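You operate a simulated robot arm through the tools that you are given. There is no shell and no other tool. Be economical: measure what you need, move in short steps, check, and stop when the job is done.

Carry out the task below with a simulated robot arm. There is one attempt and no reset: what you move stays moved.

## Task
Mix a batch of filler and run it into cup J-21.
Fine: one pump of water, then one slide of powder; crank smooth; cup docked, spout over it, Feed once; no tint, its dial stays.

It is judged by the outcome, as a careful person would: the job done as asked, and still so three seconds after it is handed in. It fails if anything else is knocked over, pushed out of place, dropped, spilled or broken.

## Robot
A 7-joint arm with a two-finger parallel gripper, fixed in place. Base frame: the origin is at the foot of the arm, x ahead of it, y to its left, z up. Lengths are in cm, angles in degrees, forces in N, time in s.
With the tool pointing down near the work surface it reaches from about 30 to 70 cm from the base axis. Its first joint turns from -66.0 to 66.0 degrees. Payload 1.57 kg.
The tool frame sits at the grasp point between the pads (the TCP): z along the fingers, y along the line on which they close. The tips reach 3 cm beyond it. The gripper opens to 11 cm. The fingers are 2.4 cm wide and 1.2 cm thick; the gripper's body (4.8 by 11.2 cm) begins 7.8 cm behind the TCP.
Orientation is told as [roll, pitch, yaw] about the base's x, y, z axes, in that order, counted from this pose: with the fingers straight down and closing along the base's y, the tool's x points along the base's -x, its y along +y and its z along -z.

## Interface
- The arm moves only by the tool nudge_tool. Its argument "increments" is a list that holds one entry, the list of rows, each a list of 7 numbers: the shift along the tool's x, y, z in units of 25 mm (1.0 is 25 mm), then the turn, a rotation vector about the tool's x, y, z in units of 5 degrees (1.0 is 5 degrees), then the gripper command, from -1 (shut) to 1 (fully open), values between in proportion. In form: [[[x, y, z, rx, ry, rz, grip], ...]]. A call has 1 to 10 rows; each row shifts and turns the commanded pose from where the row before left it, along the tool's axes as they then stand. A call with a number of a shift or a turn outside -1 to 1 is refused whole. Rows are played at 5 a second. More than 5 cm and 8.6 degrees between two rows, or a gripper value outside its range, and nothing of the call is played. Where a pose cannot be reached the arm comes as near as it can. A force on the tool above 90 N (or 10 N above the force at the start of the call, whichever is more), or a blocked arm, ends the call early, and 0.2 s more pass. The fingers move at their own pace (about 10.8 cm/s each) and stop on an object; they squeeze with about 43 N. The grip force told is the motor's: it shows also when the fingers shut on nothing. Time passes only in rows, and 0.2 s behind the last, so rows that do not move let the fingers close. It gives the time, the measured TCP pose, the force on the tool (base axes), the opening and the grip force at its end, in the units of the frame above (readings bear some noise).
- Cameras (640 x 400 px; columns grow to the right, rows downward): "scene" is fixed at [16.48, -39.73, 139.45]; the picture's right is [0.76, -0.65, 0.00], its down [-0.43, -0.50, -0.75] and it looks along [0.49, 0.57, -0.66] (base axes); focal length 232 px, centre (320, 200). "wrist" rides on the gripper at [-3.6, 0, -8] in the tool frame; the picture's right is [0.00, -1.00, 0.00], its down [0.97, 0.00, -0.24] and it looks along [0.24, 0.00, 0.97] (tool axes); focal length 218 px, centre (320, 200).
- snapshot(camera): a new picture of that camera. The clock stands still meanwhile.
- point_at(camera, pixels): for up to 12 pixels [column, row] of the newest picture of that camera ("zoom" is the newest enlarged one), the place [x, y, z] in the base frame of the surface seen there, good to about 0.3 cm. The clock stands still meanwhile.
- close_up(camera, box): a new picture of the part [left, top, right, bottom] of that camera's present view, enlarged. The clock stands still meanwhile.
- finish_job(): hands the job in; it is judged then, once.

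Go step by step. Measure first, check grasps and placings, and put right what went wrong. The budget is 80 turns and 46 pictures, counting those below and the enlarged ones. Unless the task says otherwise, let go and move clear before handing in, and close with one line.

The tools are called after "Request:" as a command line: name --argument value ..., lists and objects as JSON in quotes. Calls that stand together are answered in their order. nudge_tool: Moves the arm, as the interface text tells. Its arguments: {"type":"object","properties":{"increments":{"type":"array"}},"required":["increments"]} The other tools are called the same way: snapshot (camera) takes a picture; point_at (camera, pixels) gives the place of the surface under pixels of a picture; close_up (camera, box) takes an enlarged picture of a part of a camera's view; finish_job () hands the job in.

At the start:

```text
time_s: 0.0
eef_pos: [34.61, 11.38, 122.96]
tcp_rot: [0.0, -0.1, 0.0]
contact_force: [-0.5, 0.1, -0.1]
gripper_width: 11.0
gripper_force: 0.0
```

scene: 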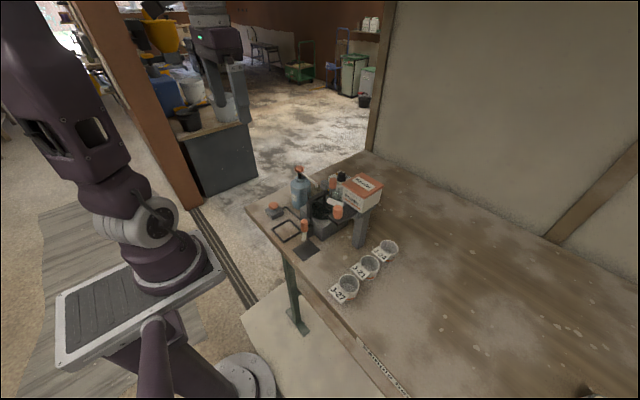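
wrist: 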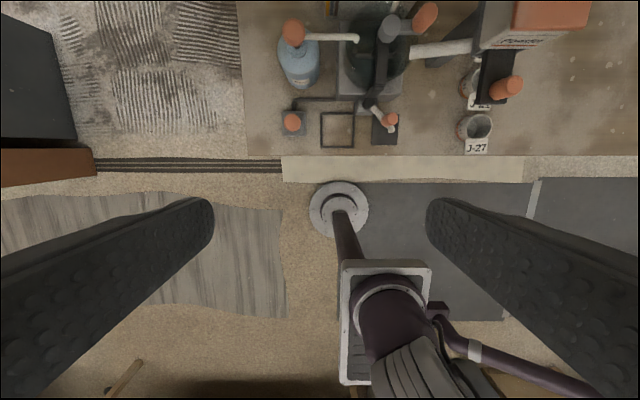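

The scene shows a mixer station around (320,200) and three cups at (345,290), (367,268), (387,250). I'll enlarge both areas to read them.

Request:
close_up --camera "scene" --box '[240, 150, 420, 310]'

Request:
close_up --camera "wrist" --box '[240, 0, 600, 190]'

```text
2.50 times, centred on (330, 230) of scene
```

zoom: 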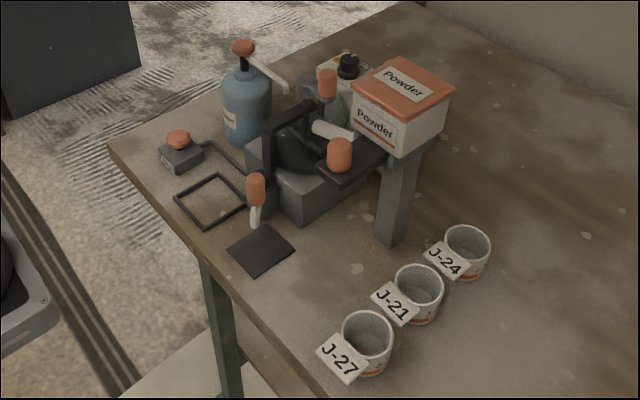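

```text
1.78 times, centred on (420, 95) of wrist
```

zoom: 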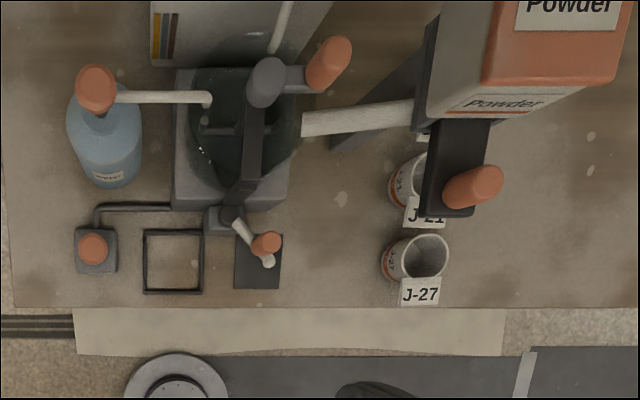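

The wrist view shows the bottle pump (left), bowl with crank, powder slide with orange handle, spout with orange knob above a dark pad, square dock frame and Feed button. I'll measure them.

Request:
point_at --camera "zoom" --pixels '[[95, 85], [205, 98], [268, 80], [328, 62], [455, 195], [490, 182], [268, 243], [92, 248], [174, 262], [258, 262], [235, 222], [250, 180]]'

Request:
point_at --camera "scene" --pixels '[[349, 280], [340, 284], [357, 284], [371, 262], [363, 264], [379, 265], [369, 276], [387, 247], [304, 223], [302, 235], [338, 210], [287, 230]]'

Request:
close_up --camera "scene" --box '[260, 160, 360, 260]'

```text
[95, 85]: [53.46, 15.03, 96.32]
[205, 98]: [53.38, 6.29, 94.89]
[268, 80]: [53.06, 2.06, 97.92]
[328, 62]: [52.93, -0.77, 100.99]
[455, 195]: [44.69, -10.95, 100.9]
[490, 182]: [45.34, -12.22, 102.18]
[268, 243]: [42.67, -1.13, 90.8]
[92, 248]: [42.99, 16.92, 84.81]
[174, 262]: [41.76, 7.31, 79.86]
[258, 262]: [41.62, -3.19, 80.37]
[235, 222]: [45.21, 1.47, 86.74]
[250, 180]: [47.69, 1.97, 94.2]
```

```text
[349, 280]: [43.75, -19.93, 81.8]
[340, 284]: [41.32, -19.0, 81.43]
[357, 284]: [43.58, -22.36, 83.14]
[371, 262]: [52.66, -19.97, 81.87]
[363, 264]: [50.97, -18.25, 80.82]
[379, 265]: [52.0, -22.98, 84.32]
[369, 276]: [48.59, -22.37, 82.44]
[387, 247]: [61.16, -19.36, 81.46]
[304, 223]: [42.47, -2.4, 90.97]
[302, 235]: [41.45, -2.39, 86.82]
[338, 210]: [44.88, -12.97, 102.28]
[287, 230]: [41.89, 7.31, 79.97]
```

```text
4.00 times, centred on (310, 210) of scene
```

zoom: 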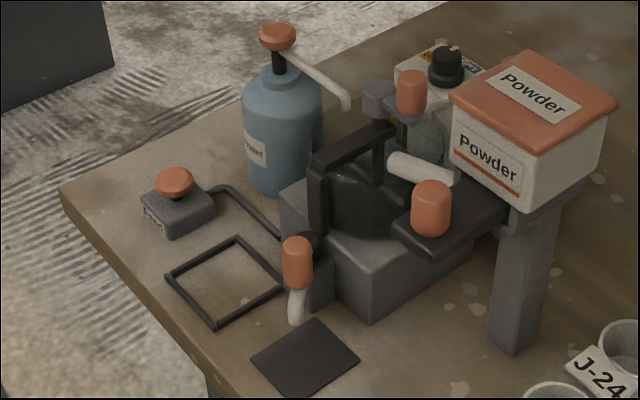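

Everything is located roughly; I want a closer look at the slide and cups, so I move above the table at about (47,-10,121).

Request:
nudge_tool --increments '[[[-0.55, -0.95, 0.1, 0, 0, 0, -1], [-0.55, -0.95, 0.1, 0, 0, 0, -1], [-0.55, -0.95, 0.1, 0, 0, 0, -1], [-0.55, -0.95, 0.1, 0, 0, 0, -1], [-0.55, -0.95, 0.1, 0, 0, 0, -1], [-0.55, -0.95, 0.1, 0, 0, 0, -1], [-0.55, -0.95, 0.1, 0, 0, 0, -1], [-0.55, -0.95, 0.1, 0, 0, 0, -1], [-0.55, -0.95, 0.1, 0, 0, 0, -1], [0, 0, 0, 0, 0, 0, -1]]]'

Request:
snapshot --camera "wrist"

```text
time_s: 2.2
eef_pos: [47.14, -10.07, 120.74]
tcp_rot: [-0.1, 0.0, 0.1]
contact_force: [0.4, 0.6, 0.3]
gripper_width: 0.0
gripper_force: 21.1
```

```text
40 pictures are left
```

wrist: 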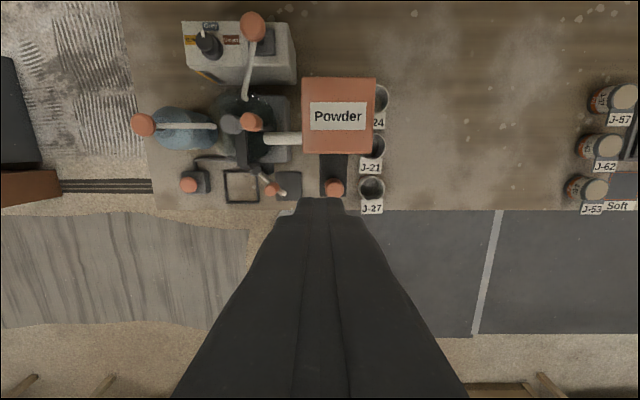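

There's also a tint unit (dial at (208,43)) and other cups far right, to be left alone. I'll enlarge the station.

Request:
close_up --camera "wrist" --box '[120, 0, 420, 220]'

Request:
point_at --camera "wrist" --pixels '[[145, 125], [340, 82], [340, 150], [334, 165], [334, 188], [226, 172], [258, 172], [226, 201], [258, 201], [270, 190], [250, 122], [230, 123]]'

```text
1.82 times, centred on (270, 110) of wrist
```

zoom: 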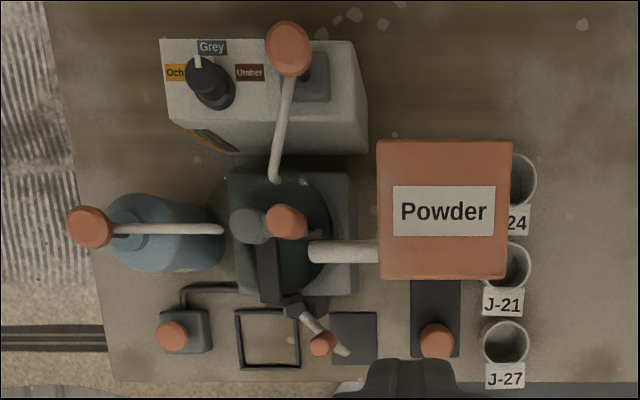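

```text
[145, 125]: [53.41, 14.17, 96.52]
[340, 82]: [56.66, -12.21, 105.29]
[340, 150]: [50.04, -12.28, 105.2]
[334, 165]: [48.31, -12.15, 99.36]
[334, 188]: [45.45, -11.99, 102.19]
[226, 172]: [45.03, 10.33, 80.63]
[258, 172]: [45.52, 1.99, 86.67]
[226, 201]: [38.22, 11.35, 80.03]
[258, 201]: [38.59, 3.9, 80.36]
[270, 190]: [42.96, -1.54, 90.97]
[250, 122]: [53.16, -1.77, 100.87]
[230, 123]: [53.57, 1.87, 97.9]
```

Water pump head is at about (53.4,14.6,96.5). I go above it with the closed fingers.

Request:
nudge_tool --increments '[[[-0.25, 0.984, 0, 0, 0, 0, -1], [-0.25, 0.984, 0, 0, 0, 0, -1], [-0.25, 0.984, 0, 0, 0, 0, -1], [-0.25, 0.984, 0, 0, 0, 0, -1], [-0.25, 0.984, 0, 0, 0, 0, -1], [-0.25, 0.984, 0.5, 0, 0, 0, -1], [-0.25, 0.984, 1, 0, 0, 0, -1], [-0.25, 0.984, 1, 0, 0, 0, -1], [-0.25, 0.984, 1, 0, 0, 0, -1], [-0.25, 0.984, 1, 0, 0, 0, -1]], [[0, 0, 0, 0, 0, 0, -1]]]'

```text
refused: increments must be a list of 1 entries
```

Request:
nudge_tool --increments '[[[-0.25, 0.984, 0, 0, 0, 0, -1], [-0.25, 0.984, 0, 0, 0, 0, -1], [-0.25, 0.984, 0, 0, 0, 0, -1], [-0.25, 0.984, 0, 0, 0, 0, -1], [-0.25, 0.984, 0, 0, 0, 0, -1], [-0.25, 0.984, 0.5, 0, 0, 0, -1], [-0.25, 0.984, 1, 0, 0, 0, -1], [-0.25, 0.984, 1, 0, 0, 0, -1], [-0.25, 0.984, 1, 0, 0, 0, -1], [-0.25, 0.984, 1, 0, 0, 0, -1]]]'

Request:
snapshot --camera "wrist"

```text
time_s: 4.4
eef_pos: [53.18, 14.58, 109.37]
tcp_rot: [0.1, 0.0, 0.0]
contact_force: [0.5, 0.5, -0.1]
gripper_width: 0.01
gripper_force: 21.5
```

```text
38 pictures are left
```

wrist: 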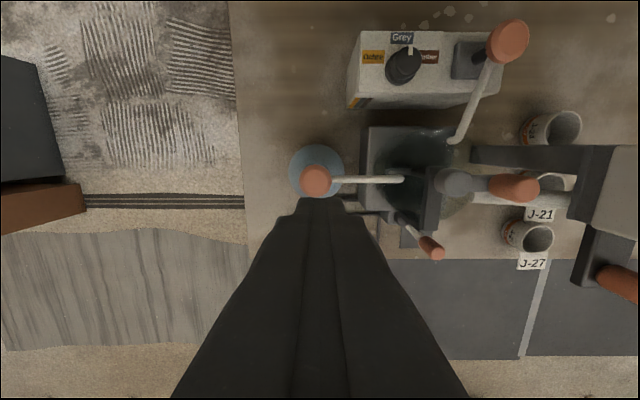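

Head at pixel (316,180) → about (53.5,14.9). I centre and descend to just above it, then press.

Request:
nudge_tool --increments '[[[-0.12, 0.12, 0.9, 0, 0, 0, -1], [0, 0, 0.9, 0, 0, 0, -1], [0, 0, 0.9, 0, 0, 0, -1], [0, 0, 0.7, 0, 0, 0, -1], [0, 0, 0.2, 0, 0, 0, -1], [0, 0, 0.2, 0, 0, 0, -1], [0, 0, 0.2, 0, 0, 0, -1]]]'

Request:
close_up --camera "scene" --box '[260, 120, 400, 260]'

```text
time_s: 6.0
eef_pos: [53.44, 14.9, 99.63]
tcp_rot: [0.0, 0.0, 0.0]
contact_force: [-0.3, 0.4, 0.9]
gripper_width: 0.01
gripper_force: 20.8
```

```text
2.86 times, centred on (330, 190) of scene
```

zoom: 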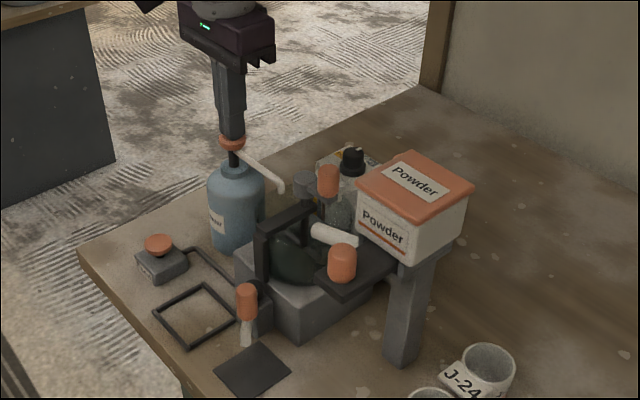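

Fingertips sit right on the head. Press down steadily, watching force.

Request:
nudge_tool --increments '[[[0, 0, 0.2, 0, 0, 0, -1], [0, 0, 0.2, 0, 0, 0, -1], [0, 0, 0.2, 0, 0, 0, -1]]]'

```text
time_s: 6.8
eef_pos: [53.52, 14.91, 98.4]
tcp_rot: [0.0, -0.3, 0.0]
contact_force: [-13.6, -1.6, 49.8]
gripper_width: 0.0
gripper_force: 21.4
```

49.8 N after 1.2 cm travel; I check whether that's the stop with a little more press.

Request:
nudge_tool --increments '[[[0, 0, 0.08, 0, 0, 0, -1], [0, 0, 0, 0, 0, 0, -1]]]'

Request:
close_up --camera "scene" --box '[260, 140, 360, 220]'

```text
time_s: 7.5
eef_pos: [53.62, 14.96, 98.32]
tcp_rot: [0.2, -0.4, 0.0]
contact_force: [-14.5, -4.7, 27.5]
gripper_width: 0.0
gripper_force: 21.4
stopped in row 2: the force on the tool passed its limit (the readings are from after the stop); the commanded pose is now the measured one
```

```text
5.00 times, centred on (310, 180) of scene
```

zoom: 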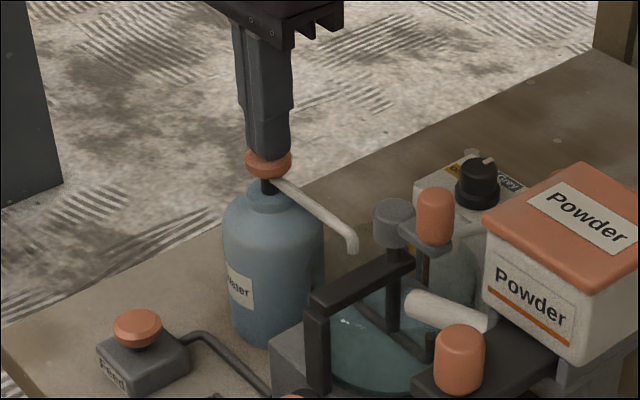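

The bowl now shows liquid at about (390,350) of the zoom, so the pump worked at its stop. Lift straight up in one go.

Request:
nudge_tool --increments '[[[0, 0, -0.5, 0, 0, 0, -1], [0, 0, -0.8, 0, 0, 0, -1], [0, 0, -1, 0, 0, 0, -1], [0, 0, -1, 0, 0, 0, -1], [0, 0, -1, 0, 0, 0, -1], [0, 0, -1, 0, 0, 0, -1]]]'

Request:
close_up --camera "scene" --box '[270, 140, 390, 240]'

```text
time_s: 8.9
eef_pos: [53.53, 14.94, 111.42]
tcp_rot: [0.0, -0.3, 0.0]
contact_force: [0.4, -0.2, -0.1]
gripper_width: 0.0
gripper_force: 21.4
```

```text
4.00 times, centred on (330, 190) of scene
```

zoom: 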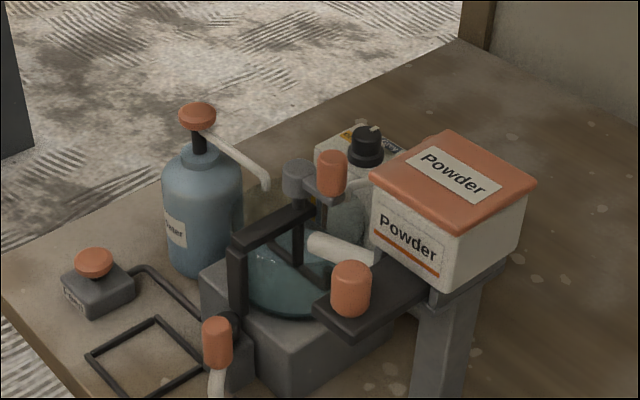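

Water pumped and head sprung back. Next go above the powder slide handle (~(45.3,-12,102)).

Request:
nudge_tool --increments '[[[0.33, -1, -0.1, 0, 0, 0, -1], [0.33, -1, -0.1, 0, 0, 0, -1], [0.33, -1, 0, 0, 0, 0, -1], [0.33, -1, 0, 0, 0, 0, -1], [0.33, -1, 0, 0, 0, 0, -1], [0.33, -1, 0, 0, 0, 0, -1], [0.33, -1, 0, 0, 0, 0, -1], [0.33, -1, 0, 0, 0, 0, -1], [0.33, -1, 0, 0, 0, 0, 0], [0.33, -1, 0, 0, 0, 0, 0]]]'

Request:
nudge_tool --increments '[[[0, -0.76, 0, 0, 0, 0, 0], [0, 0, 0, 0, 0, 0, 0]]]'

Request:
snapshot --camera "wrist"

```text
time_s: 11.2
eef_pos: [45.31, -10.04, 111.7]
tcp_rot: [0.1, -0.4, 0.0]
contact_force: [-0.1, 0.2, -0.5]
gripper_width: 5.52
gripper_force: 0.0
```

```text
time_s: 11.8
eef_pos: [45.35, -11.96, 111.67]
tcp_rot: [0.1, -0.3, 0.0]
contact_force: [-0.2, -0.1, -0.3]
gripper_width: 5.51
gripper_force: 0.1
```

```text
34 pictures are left
```

wrist: 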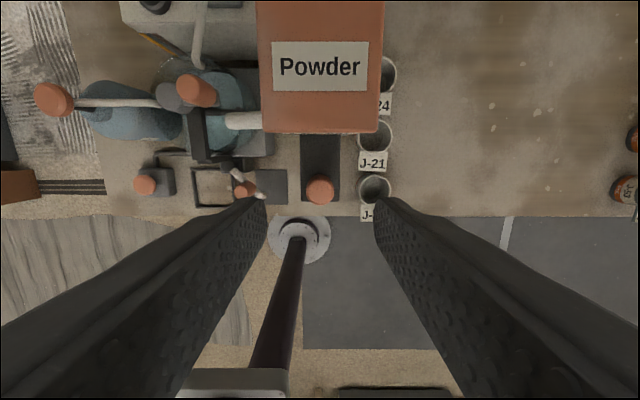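

Handle centred at (320,189). Descend around it to tips z≈100 (plate top 99.4), then close.

Request:
nudge_tool --increments '[[[-0.1, 0, 0.9, 0, 0, 0, 0], [0, 0, 0.9, 0, 0, 0, 0], [0, 0, 0.9, 0, 0, 0, 0], [0, 0, 0.76, 0, 0, 0, 0], [0, 0, 0, 0, 0, 0, -1], [0, 0, 0, 0, 0, 0, -1], [0, 0, 0, 0, 0, 0, -1]]]'

Request:
close_up --camera "scene" --box '[290, 140, 410, 240]'

```text
time_s: 13.3
eef_pos: [45.68, -12.02, 103.01]
tcp_rot: [0.2, -0.3, 0.0]
contact_force: [-0.8, 6.2, -6.5]
gripper_width: 2.29
gripper_force: 35.2
```

```text
4.00 times, centred on (350, 190) of scene
```

zoom: 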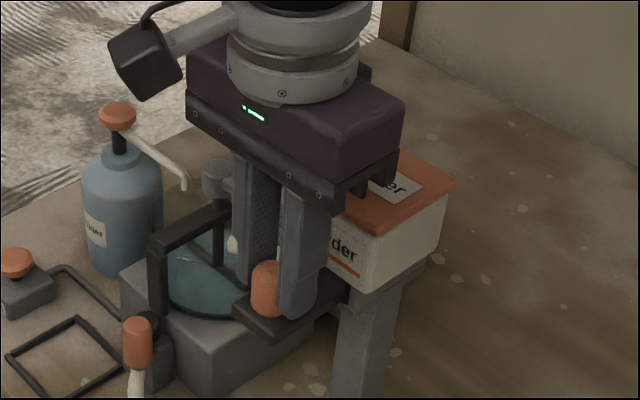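

Handle is held (2.29 cm). Try a gentle push toward the box (+x) to find the free direction.

Request:
nudge_tool --increments '[[[-0.12, 0, 0, 0, 0, 0, -1], [-0.12, 0, 0, 0, 0, 0, -1]]]'

```text
time_s: 13.9
eef_pos: [45.99, -12.05, 103.14]
tcp_rot: [0.2, 0.1, -0.1]
contact_force: [-27.9, 7.1, -0.9]
gripper_width: 2.36
gripper_force: 35.4
```

Pushing meets 28 N in 0.3 cm, so it appears shut inward. Try pulling out (-x).

Request:
nudge_tool --increments '[[[0.12, 0, 0, 0, 0, 0, -1], [0.12, 0, 0, 0, 0, 0, -1], [0.12, 0, 0, 0, 0, 0, -1], [0.12, 0, 0, 0, 0, 0, -1]]]'

```text
time_s: 14.9
eef_pos: [45.06, -11.98, 103.15]
tcp_rot: [0.0, -0.5, 0.0]
contact_force: [0.9, 2.5, -16.0]
gripper_width: 2.32
gripper_force: 35.5
```

It slides outward freely (x force 0.9 N). Continue pulling until it stops.

Request:
nudge_tool --increments '[[[0.2, 0, 0, 0, 0, 0, -1], [0.2, 0, 0, 0, 0, 0, -1], [0.2, 0, 0, 0, 0, 0, -1], [0.2, 0, 0, 0, 0, 0, -1]]]'

Request:
close_up --camera "scene" --box '[290, 140, 410, 240]'

```text
time_s: 15.9
eef_pos: [43.07, -11.98, 103.2]
tcp_rot: [0.2, -0.3, 0.0]
contact_force: [0.3, 3.2, -3.8]
gripper_width: 2.3
gripper_force: 35.5
```

```text
4.00 times, centred on (350, 190) of scene
```

zoom: 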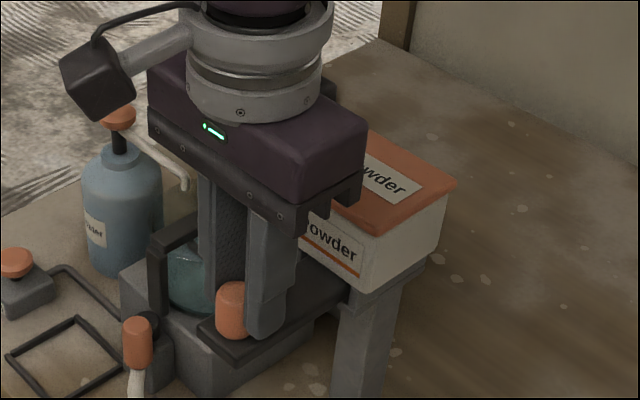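

The plate comes out with no resistance. Continue pulling to find its end.

Request:
nudge_tool --increments '[[[0.2, 0, 0, 0, 0, 0, -1], [0.2, 0, 0, 0, 0, 0, -1], [0.2, 0, 0, 0, 0, 0, -1], [0.2, 0, 0, 0, 0, 0, -1], [0.2, 0, 0, 0, 0, 0, -1], [0.2, 0, 0, 0, 0, 0, -1]]]'

Request:
close_up --camera "scene" --box '[290, 140, 410, 240]'

```text
time_s: 17.4
eef_pos: [40.32, -11.96, 103.22]
tcp_rot: [0.1, -0.6, 0.1]
contact_force: [27.0, 4.3, 3.5]
gripper_width: 2.33
gripper_force: 35.6
```

```text
4.00 times, centred on (350, 190) of scene
```

zoom: 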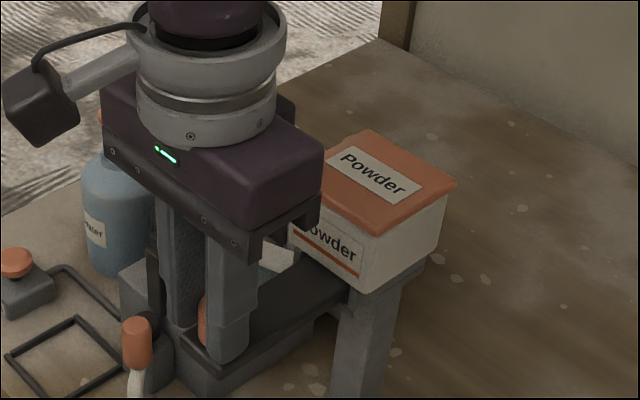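

End of travel at x≈40.3 (27 N). Now slide it back home to x≈45.7.

Request:
nudge_tool --increments '[[[-0.25, 0, 0, 0, 0, 0, -1], [-0.25, 0, 0, 0, 0, 0, -1], [-0.25, 0, 0, 0, 0, 0, -1], [-0.25, 0, 0, 0, 0, 0, -1], [-0.25, 0, 0, 0, 0, 0, -1], [-0.25, 0, 0, 0, 0, 0, -1], [-0.25, 0, 0, 0, 0, 0, -1], [-0.25, 0, 0, 0, 0, 0, -1], [-0.25, 0, 0, 0, 0, 0, -1], [-0.1, 0, 0, 0, 0, 0, -1]]]'

Request:
close_up --camera "scene" --box '[290, 140, 410, 240]'

```text
time_s: 19.6
eef_pos: [45.7, -12.0, 103.18]
tcp_rot: [0.2, 0.0, 0.0]
contact_force: [-27.6, -1.4, -5.3]
gripper_width: 2.32
gripper_force: 35.5
```

```text
4.00 times, centred on (350, 190) of scene
```

zoom: 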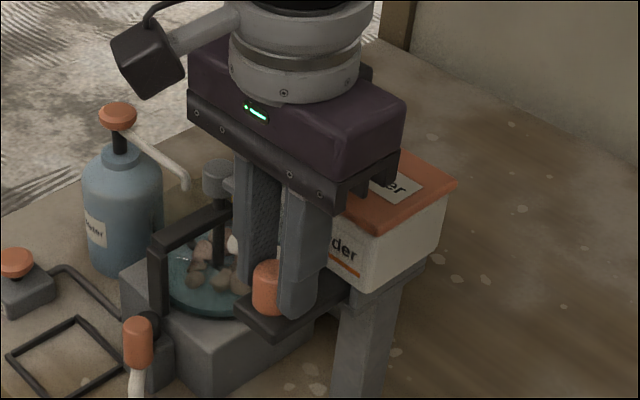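

Powder lumps are in the bowl and the slide is home. Release, rise, and go above the crank (hub ≈(53.3,2), knob ≈(53.1,-1.5)).

Request:
nudge_tool --increments '[[[0.08, 0, 0, 0, 0, 0, -1], [0, 0, 0, 0, 0, 0, 0], [0, 0, 0, 0, 0, 0, 0], [0, 0, -1, 0, 0, 0, 0], [0, 0, -1, 0, 0, 0, 0], [0, 0, -1, 0, 0, 0, 0], [0, 0, -1, 0, 0, 0, 0], [-0.8, 1, -0.5, 0, 0, 0, 0], [-0.8, 1, 0, 0, 0, 0, 0], [-0.8, 1, 0, 0, 0, 0, 0]]]'

Request:
nudge_tool --increments '[[[-0.6, 0.9, 0, 0, 0, 0, 0], [0, 0, 0, 0, 0, 0, 0]]]'

Request:
snapshot --camera "wrist"

```text
time_s: 21.8
eef_pos: [51.59, -4.45, 114.56]
tcp_rot: [0.1, -0.5, 0.0]
contact_force: [0.2, -0.1, -0.6]
gripper_width: 5.49
gripper_force: 0.0
```

```text
time_s: 22.4
eef_pos: [53.17, -2.15, 114.45]
tcp_rot: [0.1, -0.4, 0.1]
contact_force: [-0.6, 0.6, -0.1]
gripper_width: 5.52
gripper_force: 0.0
```

```text
29 pictures are left
```

wrist: 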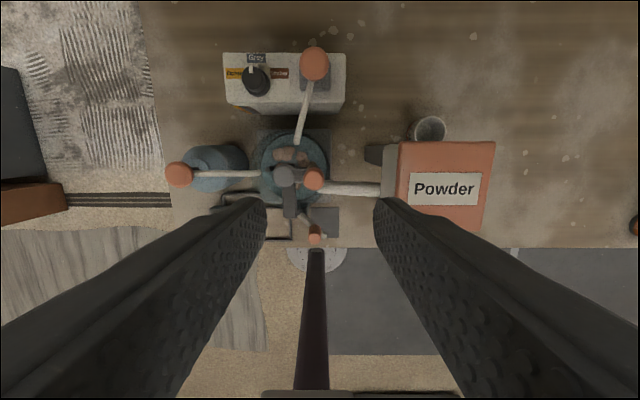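

Request:
close_up --camera "wrist" --box '[200, 30, 420, 250]'

Request:
point_at --camera "wrist" --pixels '[[284, 174], [277, 174], [291, 174], [313, 179], [313, 173], [313, 186], [321, 179], [315, 60], [297, 142], [398, 145], [398, 190], [260, 172]]'

```text
1.82 times, centred on (310, 140) of wrist
```

zoom: 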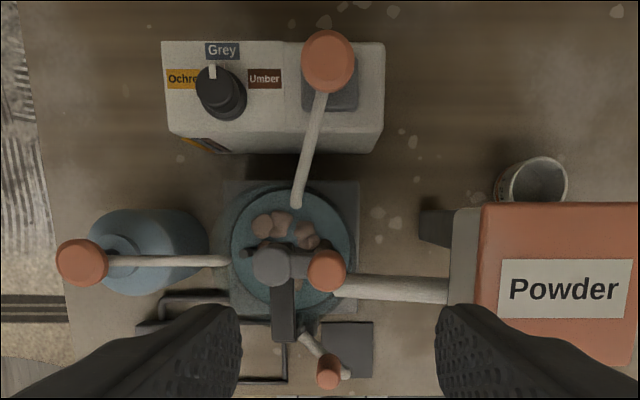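

```text
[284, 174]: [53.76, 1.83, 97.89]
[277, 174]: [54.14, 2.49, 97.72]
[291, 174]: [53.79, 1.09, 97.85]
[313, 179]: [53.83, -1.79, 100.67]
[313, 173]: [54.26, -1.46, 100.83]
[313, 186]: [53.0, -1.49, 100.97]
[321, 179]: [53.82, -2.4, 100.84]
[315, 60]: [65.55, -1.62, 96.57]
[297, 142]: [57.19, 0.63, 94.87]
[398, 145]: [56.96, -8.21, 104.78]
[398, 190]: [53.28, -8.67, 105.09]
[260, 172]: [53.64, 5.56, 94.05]
```

Hub at (53.7,1.9), knob at (53.6,-1.5), top z 100.9. Descend on the knob and grip.

Request:
nudge_tool --increments '[[[-0.17, 0.24, 0.9, 0, 0, 0, 0], [0, 0, 1, 0, 0, 0, 0], [0, 0, 1, 0, 0, 0, 0], [0, 0, 1, 0, 0, 0, 0], [0, 0, 0.9, 0, 0, 0, 0], [0, 0, 0.4, 0, 0, 0, 0], [0, 0, 0, 0, 0, 0, -1], [0, 0, 0, 0, 0, 0, -1], [0, 0, 0, 0, 0, 0, -1]]]'

Request:
close_up --camera "scene" --box '[280, 130, 400, 230]'

```text
time_s: 24.4
eef_pos: [53.67, -1.45, 101.46]
tcp_rot: [0.2, -0.4, 0.0]
contact_force: [-0.2, 12.6, -1.1]
gripper_width: 2.1
gripper_force: 34.5
```

```text
4.00 times, centred on (340, 180) of scene
```

zoom: 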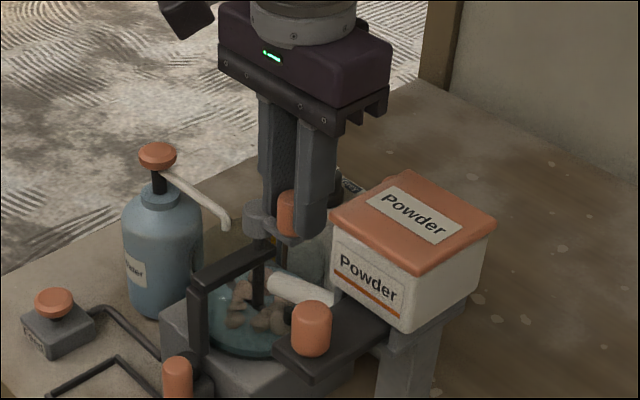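

Knob gripped (2.1 cm). Try a first quarter turn.

Request:
nudge_tool --increments '[[[-0.52, 0.1035, 0, 0, 0, 0, -1], [-0.441, 0.295, 0, 0, 0, 0, -1], [-0.295, 0.441, 0, 0, 0, 0, -1], [-0.1035, 0.52, 0, 0, 0, 0, -1]]]'

```text
time_s: 25.4
eef_pos: [57.14, 1.79, 101.51]
tcp_rot: [0.1, -0.4, 0.0]
contact_force: [5.7, 0.2, -10.0]
gripper_width: 2.12
gripper_force: 34.6
```

Turns smoothly with low force. Continue around.

Request:
nudge_tool --increments '[[[0.1035, 0.52, 0, 0, 0, 0, -1], [0.295, 0.441, 0, 0, 0, 0, -1], [0.441, 0.295, 0, 0, 0, 0, -1], [0.52, 0.1035, 0, 0, 0, 0, -1], [0.52, -0.1035, 0, 0, 0, 0, -1], [0.441, -0.295, 0, 0, 0, 0, -1], [0.295, -0.441, 0, 0, 0, 0, -1], [0.1035, -0.52, 0, 0, 0, 0, -1]]]'

Request:
nudge_tool --increments '[[[-0.1035, -0.52, 0, 0, 0, 0, -1], [-0.295, -0.441, 0, 0, 0, 0, -1], [-0.441, -0.295, 0, 0, 0, 0, -1], [-0.52, -0.1035, 0, 0, 0, 0, -1], [-0.52, 0.1035, 0, 0, 0, 0, -1], [-0.441, 0.295, 0, 0, 0, 0, -1], [-0.295, 0.441, 0, 0, 0, 0, -1], [-0.1035, 0.52, 0, 0, 0, 0, -1]]]'

Request:
close_up --camera "scene" --box '[280, 130, 400, 230]'

```text
time_s: 27.1
eef_pos: [50.42, 1.5, 101.56]
tcp_rot: [-0.1, -0.7, 0.0]
contact_force: [4.4, 0.0, -4.4]
gripper_width: 2.1
gripper_force: 34.0
```

```text
time_s: 28.9
eef_pos: [57.31, 1.69, 101.53]
tcp_rot: [0.2, -0.7, -0.1]
contact_force: [23.8, -2.0, -9.1]
gripper_width: 2.11
gripper_force: 34.3
```

```text
4.00 times, centred on (340, 180) of scene
```

zoom: 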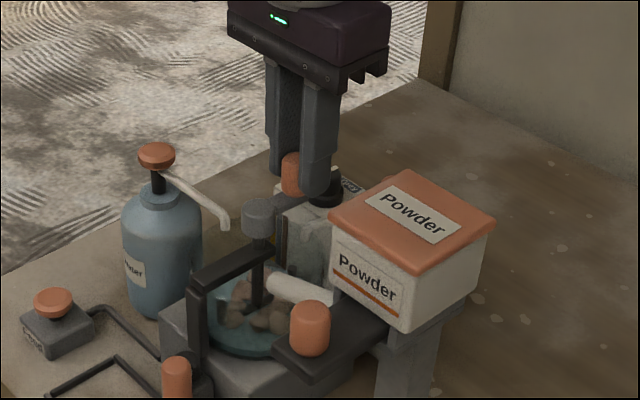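

Cranking works, lumps still visible at (250,310). Keep on cranking.

Request:
nudge_tool --increments '[[[0.07, 0.52, 0, 0, 0, 0, -1], [0.295, 0.441, 0, 0, 0, 0, -1], [0.441, 0.295, 0, 0, 0, 0, -1], [0.52, 0.1035, 0, 0, 0, 0, -1], [0.52, -0.1035, 0, 0, 0, 0, -1], [0.441, -0.295, 0, 0, 0, 0, -1], [0.295, -0.441, 0, 0, 0, 0, -1], [0.1035, -0.52, 0, 0, 0, 0, -1]]]'

Request:
nudge_tool --increments '[[[-0.1035, -0.52, 0, 0, 0, 0, -1], [-0.295, -0.441, 0, 0, 0, 0, -1], [-0.441, -0.295, 0, 0, 0, 0, -1], [-0.52, -0.1035, 0, 0, 0, 0, -1], [-0.52, 0.1035, 0, 0, 0, 0, -1], [-0.441, 0.295, 0, 0, 0, 0, -1], [-0.295, 0.441, 0, 0, 0, 0, -1], [-0.1035, 0.52, 0, 0, 0, 0, -1]]]'

Request:
nudge_tool --increments '[[[0.1035, 0.52, 0, 0, 0, 0, -1], [0.295, 0.441, 0, 0, 0, 0, -1], [0.441, 0.295, 0, 0, 0, 0, -1], [0.52, 0.1035, 0, 0, 0, 0, -1], [0.52, -0.1035, 0, 0, 0, 0, -1], [0.441, -0.295, 0, 0, 0, 0, -1], [0.295, -0.441, 0, 0, 0, 0, -1], [0.1035, -0.52, 0, 0, 0, 0, -1]]]'

Request:
nudge_tool --increments '[[[-0.1035, -0.52, 0, 0, 0, 0, -1], [-0.295, -0.441, 0, 0, 0, 0, -1], [-0.441, -0.295, 0, 0, 0, 0, -1], [-0.52, -0.1035, 0, 0, 0, 0, -1], [-0.52, 0.1035, 0, 0, 0, 0, -1], [-0.441, 0.295, 0, 0, 0, 0, -1], [-0.295, 0.441, 0, 0, 0, 0, -1], [-0.1035, 0.52, 0, 0, 0, 0, -1]]]'

Request:
close_up --camera "scene" --box '[280, 130, 400, 230]'

```text
time_s: 30.8
eef_pos: [50.4, 1.63, 101.44]
tcp_rot: [0.0, -0.5, 0.0]
contact_force: [3.4, 0.1, -14.9]
gripper_width: 2.13
gripper_force: 34.0
```

```text
time_s: 32.5
eef_pos: [57.43, 1.81, 101.55]
tcp_rot: [0.0, -0.8, 0.0]
contact_force: [20.4, -1.5, -18.8]
gripper_width: 2.14
gripper_force: 34.6
```

```text
time_s: 34.4
eef_pos: [50.52, 1.53, 101.35]
tcp_rot: [0.0, -0.6, 0.0]
contact_force: [5.0, 0.7, -7.6]
gripper_width: 2.14
gripper_force: 34.1
```

```text
time_s: 36.1
eef_pos: [57.3, 1.67, 101.54]
tcp_rot: [0.1, -0.7, 0.0]
contact_force: [20.3, -1.1, -18.8]
gripper_width: 2.13
gripper_force: 34.3
```

```text
4.00 times, centred on (340, 180) of scene
```

zoom: 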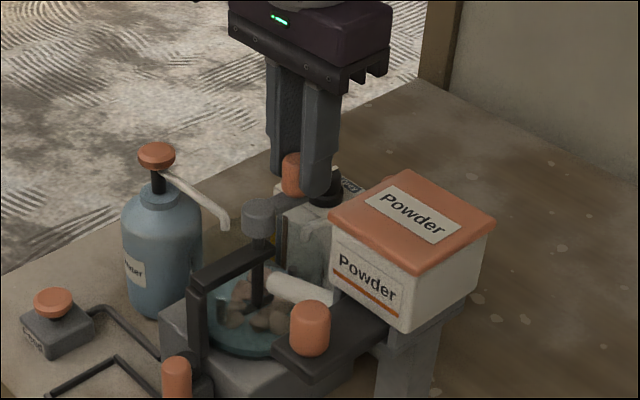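

After 3¼ turns the lumps at (250,310) look softer but not gone. More turns.

Request:
nudge_tool --increments '[[[0.1035, 0.52, 0, 0, 0, 0, -1], [0.295, 0.441, 0, 0, 0, 0, -1], [0.441, 0.295, 0, 0, 0, 0, -1], [0.52, 0.1035, 0, 0, 0, 0, -1], [0.52, -0.1035, 0, 0, 0, 0, -1], [0.441, -0.295, 0, 0, 0, 0, -1], [0.295, -0.441, 0, 0, 0, 0, -1], [0.1035, -0.52, 0, 0, 0, 0, -1]]]'

Request:
nudge_tool --increments '[[[-0.1035, -0.52, 0, 0, 0, 0, -1], [-0.295, -0.441, 0, 0, 0, 0, -1], [-0.441, -0.295, 0, 0, 0, 0, -1], [-0.52, -0.1035, 0, 0, 0, 0, -1], [-0.52, 0.1035, 0, 0, 0, 0, -1], [-0.441, 0.295, 0, 0, 0, 0, -1], [-0.295, 0.441, 0, 0, 0, 0, -1], [-0.1035, 0.52, 0, 0, 0, 0, -1]]]'

Request:
nudge_tool --increments '[[[0.1035, 0.52, 0, 0, 0, 0, -1], [0.295, 0.441, 0, 0, 0, 0, -1], [0.441, 0.295, 0, 0, 0, 0, -1], [0.52, 0.1035, 0, 0, 0, 0, -1], [0.52, -0.1035, 0, 0, 0, 0, -1], [0.441, -0.295, 0, 0, 0, 0, -1], [0.295, -0.441, 0, 0, 0, 0, -1], [0.1035, -0.52, 0, 0, 0, 0, -1]]]'

Request:
nudge_tool --increments '[[[-0.1035, -0.52, 0, 0, 0, 0, -1], [-0.295, -0.441, 0, 0, 0, 0, -1], [-0.441, -0.295, 0, 0, 0, 0, -1], [-0.52, -0.1035, 0, 0, 0, 0, -1], [-0.52, 0.1035, 0, 0, 0, 0, -1], [-0.441, 0.295, 0, 0, 0, 0, -1], [-0.295, 0.441, 0, 0, 0, 0, -1], [-0.1035, 0.52, 0, 0, 0, 0, -1]]]'

Request:
close_up --camera "scene" --box '[310, 175, 370, 225]'

```text
time_s: 38.0
eef_pos: [50.38, 1.64, 101.49]
tcp_rot: [0.0, -0.5, 0.0]
contact_force: [4.1, 0.6, -15.3]
gripper_width: 2.1
gripper_force: 34.7
```

```text
time_s: 39.8
eef_pos: [57.46, 1.71, 101.53]
tcp_rot: [0.0, -0.7, 0.0]
contact_force: [18.2, -1.1, -19.2]
gripper_width: 2.13
gripper_force: 34.1
```

```text
time_s: 41.5
eef_pos: [50.54, 1.58, 101.48]
tcp_rot: [-0.1, -0.5, 0.1]
contact_force: [1.5, -0.1, -3.5]
gripper_width: 2.13
gripper_force: 34.5
```

```text
time_s: 43.4
eef_pos: [57.35, 1.82, 101.52]
tcp_rot: [0.2, -0.7, 0.0]
contact_force: [21.5, -0.6, -16.2]
gripper_width: 2.14
gripper_force: 34.8
```

```text
8.00 times, centred on (340, 200) of scene
```

zoom: 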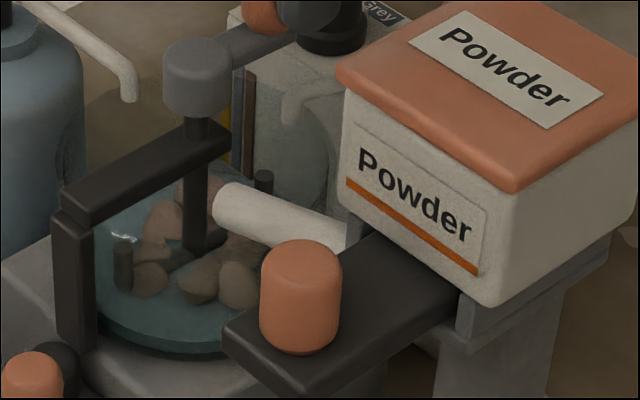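

Still lumpy after 5¼ turns. Continue with faster one-turn-per-call cranking and compare at the same crank angle.

Request:
nudge_tool --increments '[[[0.26, 0.8, 0, 0, 0, 0, -1], [0.68, 0.494, 0, 0, 0, 0, -1], [0.84, 0, 0, 0, 0, 0, -1], [0.68, -0.494, 0, 0, 0, 0, -1], [0.26, -0.8, 0, 0, 0, 0, -1], [-0.26, -0.8, 0, 0, 0, 0, -1], [-0.68, -0.494, 0, 0, 0, 0, -1], [-0.84, 0, 0, 0, 0, 0, -1], [-0.68, 0.494, 0, 0, 0, 0, -1], [-0.26, 0.8, 0, 0, 0, 0, -1]]]'

Request:
nudge_tool --increments '[[[0.26, 0.8, 0, 0, 0, 0, -1], [0.68, 0.494, 0, 0, 0, 0, -1], [0.84, 0, 0, 0, 0, 0, -1], [0.68, -0.494, 0, 0, 0, 0, -1], [0.26, -0.8, 0, 0, 0, 0, -1], [-0.26, -0.8, 0, 0, 0, 0, -1], [-0.68, -0.494, 0, 0, 0, 0, -1], [-0.84, 0, 0, 0, 0, 0, -1], [-0.68, 0.494, 0, 0, 0, 0, -1], [-0.26, 0.8, 0, 0, 0, 0, -1]]]'

Request:
nudge_tool --increments '[[[0.26, 0.8, 0, 0, 0, 0, -1], [0.68, 0.494, 0, 0, 0, 0, -1], [0.84, 0, 0, 0, 0, 0, -1], [0.68, -0.494, 0, 0, 0, 0, -1], [0.26, -0.8, 0, 0, 0, 0, -1], [-0.26, -0.8, 0, 0, 0, 0, -1], [-0.68, -0.494, 0, 0, 0, 0, -1], [-0.84, 0, 0, 0, 0, 0, -1], [-0.68, 0.494, 0, 0, 0, 0, -1], [-0.26, 0.8, 0, 0, 0, 0, -1]]]'

Request:
close_up --camera "scene" --box '[310, 175, 370, 225]'

```text
time_s: 45.5
eef_pos: [57.34, 1.76, 101.52]
tcp_rot: [0.1, -0.6, 0.0]
contact_force: [15.0, -1.9, -17.8]
gripper_width: 2.14
gripper_force: 34.6
```

```text
time_s: 47.8
eef_pos: [57.38, 1.71, 101.5]
tcp_rot: [0.1, -0.6, 0.1]
contact_force: [13.7, -0.6, -17.6]
gripper_width: 2.14
gripper_force: 34.1
```

```text
time_s: 50.0
eef_pos: [57.32, 1.63, 101.49]
tcp_rot: [0.1, -0.6, 0.0]
contact_force: [13.8, -2.0, -22.3]
gripper_width: 2.13
gripper_force: 34.7
```

```text
8.00 times, centred on (340, 200) of scene
```

zoom: 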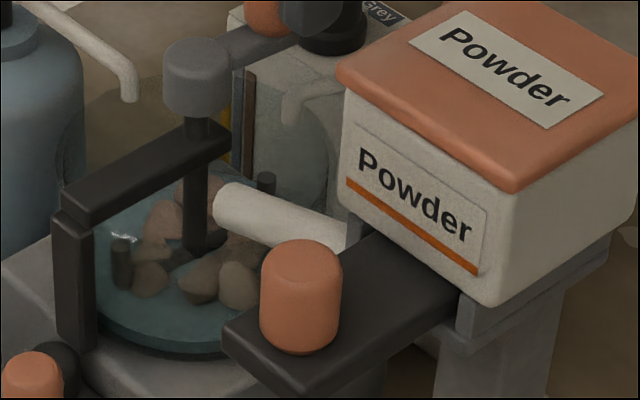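

No change between 5¼ and 8¼ turns, so this direction isn't mixing. Try cranking clockwise.

Request:
nudge_tool --increments '[[[0.26, -0.8, 0, 0, 0, 0, -1], [0.68, -0.494, 0, 0, 0, 0, -1], [0.84, 0, 0, 0, 0, 0, -1], [0.68, 0.494, 0, 0, 0, 0, -1], [0.26, 0.8, 0, 0, 0, 0, -1], [-0.26, 0.8, 0, 0, 0, 0, -1], [-0.68, 0.494, 0, 0, 0, 0, -1], [-0.84, 0, 0, 0, 0, 0, -1], [-0.68, -0.494, 0, 0, 0, 0, -1], [-0.26, -0.8, 0, 0, 0, 0, -1]]]'

Request:
nudge_tool --increments '[[[0.26, -0.8, 0, 0, 0, 0, -1], [0.68, -0.494, 0, 0, 0, 0, -1], [0.84, 0, 0, 0, 0, 0, -1], [0.68, 0.494, 0, 0, 0, 0, -1], [0.26, 0.8, 0, 0, 0, 0, -1], [-0.26, 0.8, 0, 0, 0, 0, -1], [-0.68, 0.494, 0, 0, 0, 0, -1], [-0.84, 0, 0, 0, 0, 0, -1], [-0.68, -0.494, 0, 0, 0, 0, -1], [-0.26, -0.8, 0, 0, 0, 0, -1]]]'

Request:
close_up --camera "scene" --box '[310, 175, 370, 225]'

```text
time_s: 52.1
eef_pos: [57.08, 1.37, 101.52]
tcp_rot: [-0.1, -0.2, -0.2]
contact_force: [4.0, -1.4, 7.7]
gripper_width: 2.12
gripper_force: 34.2
```

```text
time_s: 54.4
eef_pos: [57.02, 1.56, 101.56]
tcp_rot: [-0.1, -0.2, 0.0]
contact_force: [1.1, -0.2, 1.8]
gripper_width: 2.11
gripper_force: 34.2
```

```text
8.00 times, centred on (340, 200) of scene
```

zoom: 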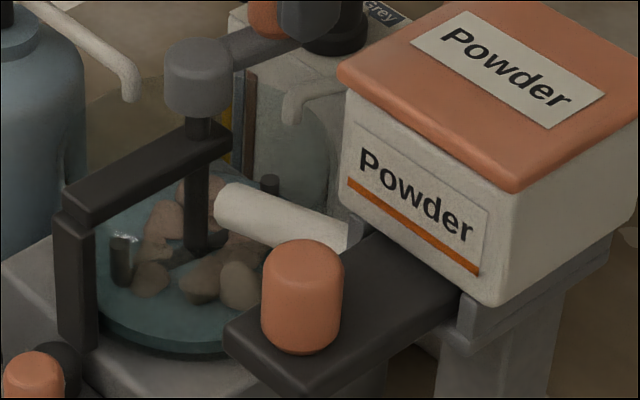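

No visible change after two clockwise turns; do three more before concluding.

Request:
nudge_tool --increments '[[[0.26, -0.8, 0, 0, 0, 0, -1], [0.68, -0.494, 0, 0, 0, 0, -1], [0.84, 0, 0, 0, 0, 0, -1], [0.68, 0.494, 0, 0, 0, 0, -1], [0.26, 0.8, 0, 0, 0, 0, -1], [-0.26, 0.8, 0, 0, 0, 0, -1], [-0.68, 0.494, 0, 0, 0, 0, -1], [-0.84, 0, 0, 0, 0, 0, -1], [-0.68, -0.494, 0, 0, 0, 0, -1], [-0.26, -0.8, 0, 0, 0, 0, -1]]]'

Request:
nudge_tool --increments '[[[0.26, -0.8, 0, 0, 0, 0, -1], [0.68, -0.494, 0, 0, 0, 0, -1], [0.84, 0, 0, 0, 0, 0, -1], [0.68, 0.494, 0, 0, 0, 0, -1], [0.26, 0.8, 0, 0, 0, 0, -1], [-0.26, 0.8, 0, 0, 0, 0, -1], [-0.68, 0.494, 0, 0, 0, 0, -1], [-0.84, 0, 0, 0, 0, 0, -1], [-0.68, -0.494, 0, 0, 0, 0, -1], [-0.26, -0.8, 0, 0, 0, 0, -1]]]'

Request:
nudge_tool --increments '[[[0.26, -0.8, 0, 0, 0, 0, -1], [0.68, -0.494, 0, 0, 0, 0, -1], [0.84, 0, 0, 0, 0, 0, -1], [0.68, 0.494, 0, 0, 0, 0, -1], [0.26, 0.8, 0, 0, 0, 0, -1], [-0.26, 0.8, 0, 0, 0, 0, -1], [-0.68, 0.494, 0, 0, 0, 0, -1], [-0.84, 0, 0, 0, 0, 0, -1], [-0.68, -0.494, 0, 0, 0, 0, -1], [-0.26, -0.8, 0, 0, 0, 0, -1]]]'

Request:
close_up --camera "scene" --box '[310, 175, 370, 225]'

```text
time_s: 56.5
eef_pos: [57.06, 1.57, 101.47]
tcp_rot: [-0.1, -0.2, -0.1]
contact_force: [-1.9, -0.8, 1.2]
gripper_width: 2.15
gripper_force: 34.5
```

```text
time_s: 58.8
eef_pos: [57.03, 1.55, 101.62]
tcp_rot: [-0.2, -0.2, -0.2]
contact_force: [-4.1, -0.1, 11.7]
gripper_width: 2.15
gripper_force: 34.3
```

```text
time_s: 61.0
eef_pos: [57.1, 1.58, 101.6]
tcp_rot: [-0.1, -0.1, -0.1]
contact_force: [-5.3, -0.3, -6.5]
gripper_width: 2.12
gripper_force: 34.2
```

```text
8.00 times, centred on (340, 200) of scene
```

zoom: 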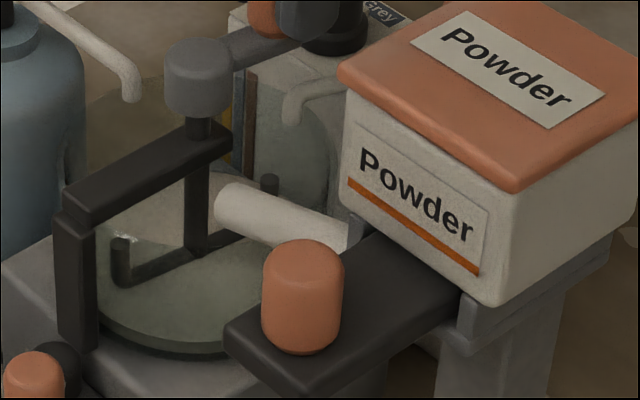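

The batch is now smooth and uniform. Release the crank, rise, and go to view the cups.

Request:
nudge_tool --increments '[[[0, 0, 0, 0, 0, 0, 0], [0, 0, 0, 0, 0, 0, 0], [0, 0, -1, 0, 0, 0, 0], [0, 0, -1, 0, 0, 0, 0], [0, 0, -1, 0, 0, 0, 0], [0, 0, -1, 0, 0, 0, 0], [0, 0, -1, 0, 0, 0, 0], [0.3, -1, 0, 0, 0, 0, 0], [0.3, -1, 0, 0, 0, 0, 0], [0.3, -1, 0, 0, 0, 0, 0]]]'

Request:
nudge_tool --increments '[[[0.3, -1, 0, 0, 0, 0, 0], [0.3, -1, 0, 0, 0, 0, 0], [0.3, -1, 0, 0, 0, 0, 0], [0.3, -1, 0, 0, 0, 0, 0], [0.3, -1, 0, 0, 0, 0, 0], [0.3, -1, 0, 0, 0, 0, 0], [0.3, -0.8, 0, 0, 0, 0, 1], [0, 0, 0, 0, 0, 0, 1]]]'

Request:
snapshot --camera "wrist"

```text
time_s: 63.1
eef_pos: [54.8, -5.64, 114.04]
tcp_rot: [0.2, -0.4, 0.1]
contact_force: [0.2, -0.3, 0.1]
gripper_width: 5.53
gripper_force: 0.0
```

```text
time_s: 65.0
eef_pos: [49.7, -22.8, 113.93]
tcp_rot: [0.1, -0.4, 0.0]
contact_force: [0.0, 0.5, -0.3]
gripper_width: 11.0
gripper_force: 0.0
```

```text
20 pictures are left
```

wrist: 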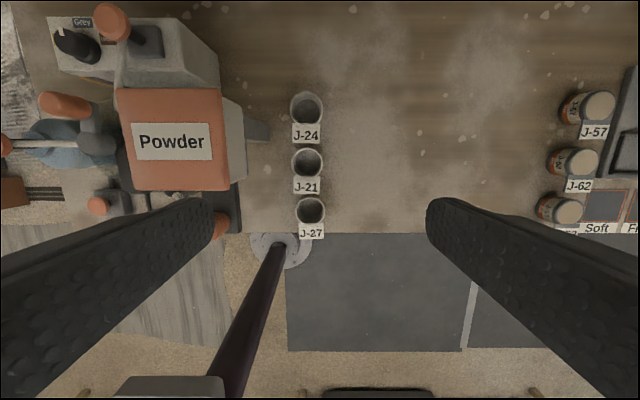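

Now measure J-21 at (307,162) and its neighbours.

Request:
close_up --camera "wrist" --box '[220, 80, 380, 250]'

Request:
point_at --camera "wrist" --pixels '[[307, 163], [293, 163], [322, 163], [307, 150], [307, 175], [294, 186], [319, 186], [228, 140], [243, 100], [311, 198], [297, 212], [307, 125]]'

```text
2.35 times, centred on (300, 165) of wrist
```

zoom: 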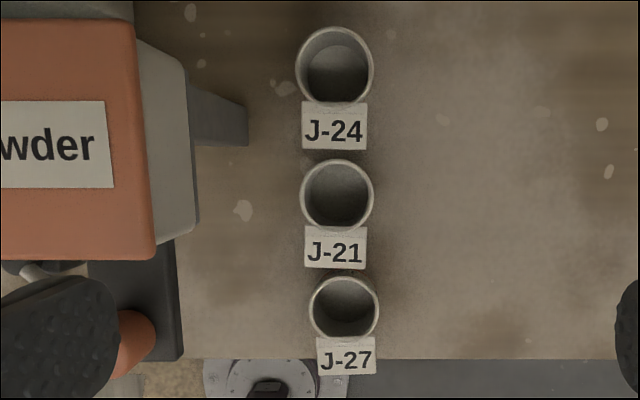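

```text
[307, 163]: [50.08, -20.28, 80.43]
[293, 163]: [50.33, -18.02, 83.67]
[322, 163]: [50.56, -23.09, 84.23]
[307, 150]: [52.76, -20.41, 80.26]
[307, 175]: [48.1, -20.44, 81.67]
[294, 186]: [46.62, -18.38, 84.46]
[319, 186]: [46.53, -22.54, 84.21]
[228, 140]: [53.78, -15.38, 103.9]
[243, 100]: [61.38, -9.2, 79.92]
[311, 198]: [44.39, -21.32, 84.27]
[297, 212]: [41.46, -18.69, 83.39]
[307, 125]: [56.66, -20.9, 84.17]
```

J-21 is at about (50.5,-20.65), radius ≈2.65, with tags filling the gaps in x and the powder box on +y, so I'll pinch the -y wall. I check the rim height in the scene view.

Request:
close_up --camera "scene" --box '[325, 230, 415, 310]'

```text
5.00 times, centred on (370, 270) of scene
```

zoom: 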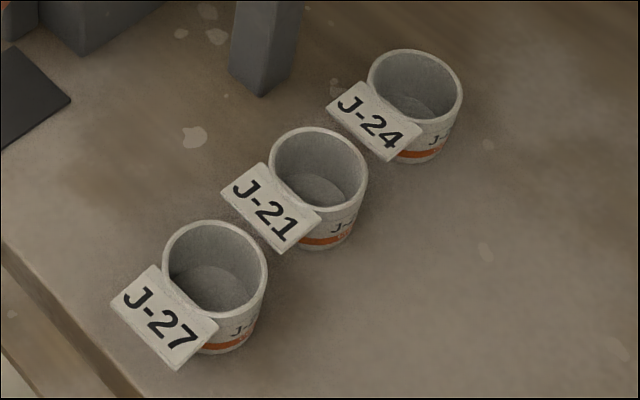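

Request:
point_at --camera "zoom" --pixels '[[365, 170], [364, 178], [353, 200], [345, 212], [318, 129], [271, 160], [352, 148], [335, 245], [265, 205], [315, 185]]'

```text
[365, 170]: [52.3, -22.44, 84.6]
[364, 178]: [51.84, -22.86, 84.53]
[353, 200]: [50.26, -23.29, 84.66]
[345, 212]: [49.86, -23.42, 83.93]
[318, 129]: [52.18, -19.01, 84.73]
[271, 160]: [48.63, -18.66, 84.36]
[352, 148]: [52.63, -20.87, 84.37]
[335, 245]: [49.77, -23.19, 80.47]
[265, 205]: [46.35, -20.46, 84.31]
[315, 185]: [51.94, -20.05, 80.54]
```

Rim top z≈84.7, -y wall near (50.4,-23.15). Set a 2.4 cm opening and descend to just above the rim.

Request:
nudge_tool --increments '[[[-0.28, -0.14, 0.8, 0, 0, 0, -0.57], [0, 0, 1, 0, 0, 0, -0.57], [0, 0, 1, 0, 0, 0, -0.57], [0, 0, 1, 0, 0, 0, -0.57], [0, 0, 1, 0, 0, 0, -0.57], [0, 0, 1, 0, 0, 0, -0.57], [0, 0, 1, 0, 0, 0, -0.57], [0, 0, 1, 0, 0, 0, -0.57], [0, 0, 1, 0, 0, 0, -0.57], [0, 0, 0.6, 0, 0, 0, -0.57]]]'

Request:
snapshot --camera "wrist"

Request:
close_up --camera "scene" --box '[325, 220, 415, 310]'

```text
time_s: 67.2
eef_pos: [50.38, -23.21, 90.36]
tcp_rot: [0.1, -0.4, 0.0]
contact_force: [-0.2, 0.3, -0.3]
gripper_width: 2.33
gripper_force: 0.0
```

```text
17 pictures are left
```

wrist: 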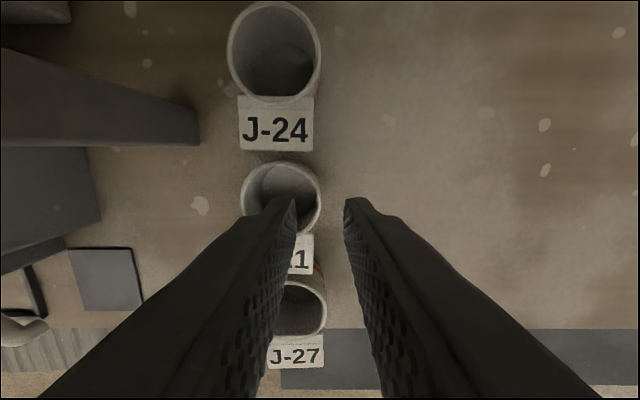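

```text
4.44 times, centred on (370, 265) of scene
```

zoom: 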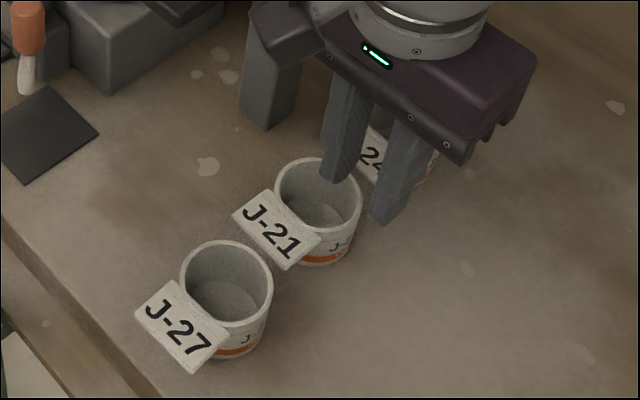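

Fingers straddle the -y wall (rim edge at col 320). Descend and close.

Request:
nudge_tool --increments '[[[0, 0, 0.6, 0, 0, 0, -0.57], [0, 0, 0.6, 0, 0, 0, -0.57], [0, 0, 0.66, 0, 0, 0, -0.57], [0, 0, 0, 0, 0, 0, -1], [0, 0, 0, 0, 0, 0, -1], [0, 0, 0, 0, 0, 0, -1]]]'

```text
time_s: 68.5
eef_pos: [50.47, -23.13, 85.74]
tcp_rot: [0.1, -0.4, -0.1]
contact_force: [-0.6, 0.4, 5.6]
gripper_width: 0.73
gripper_force: 27.1
```

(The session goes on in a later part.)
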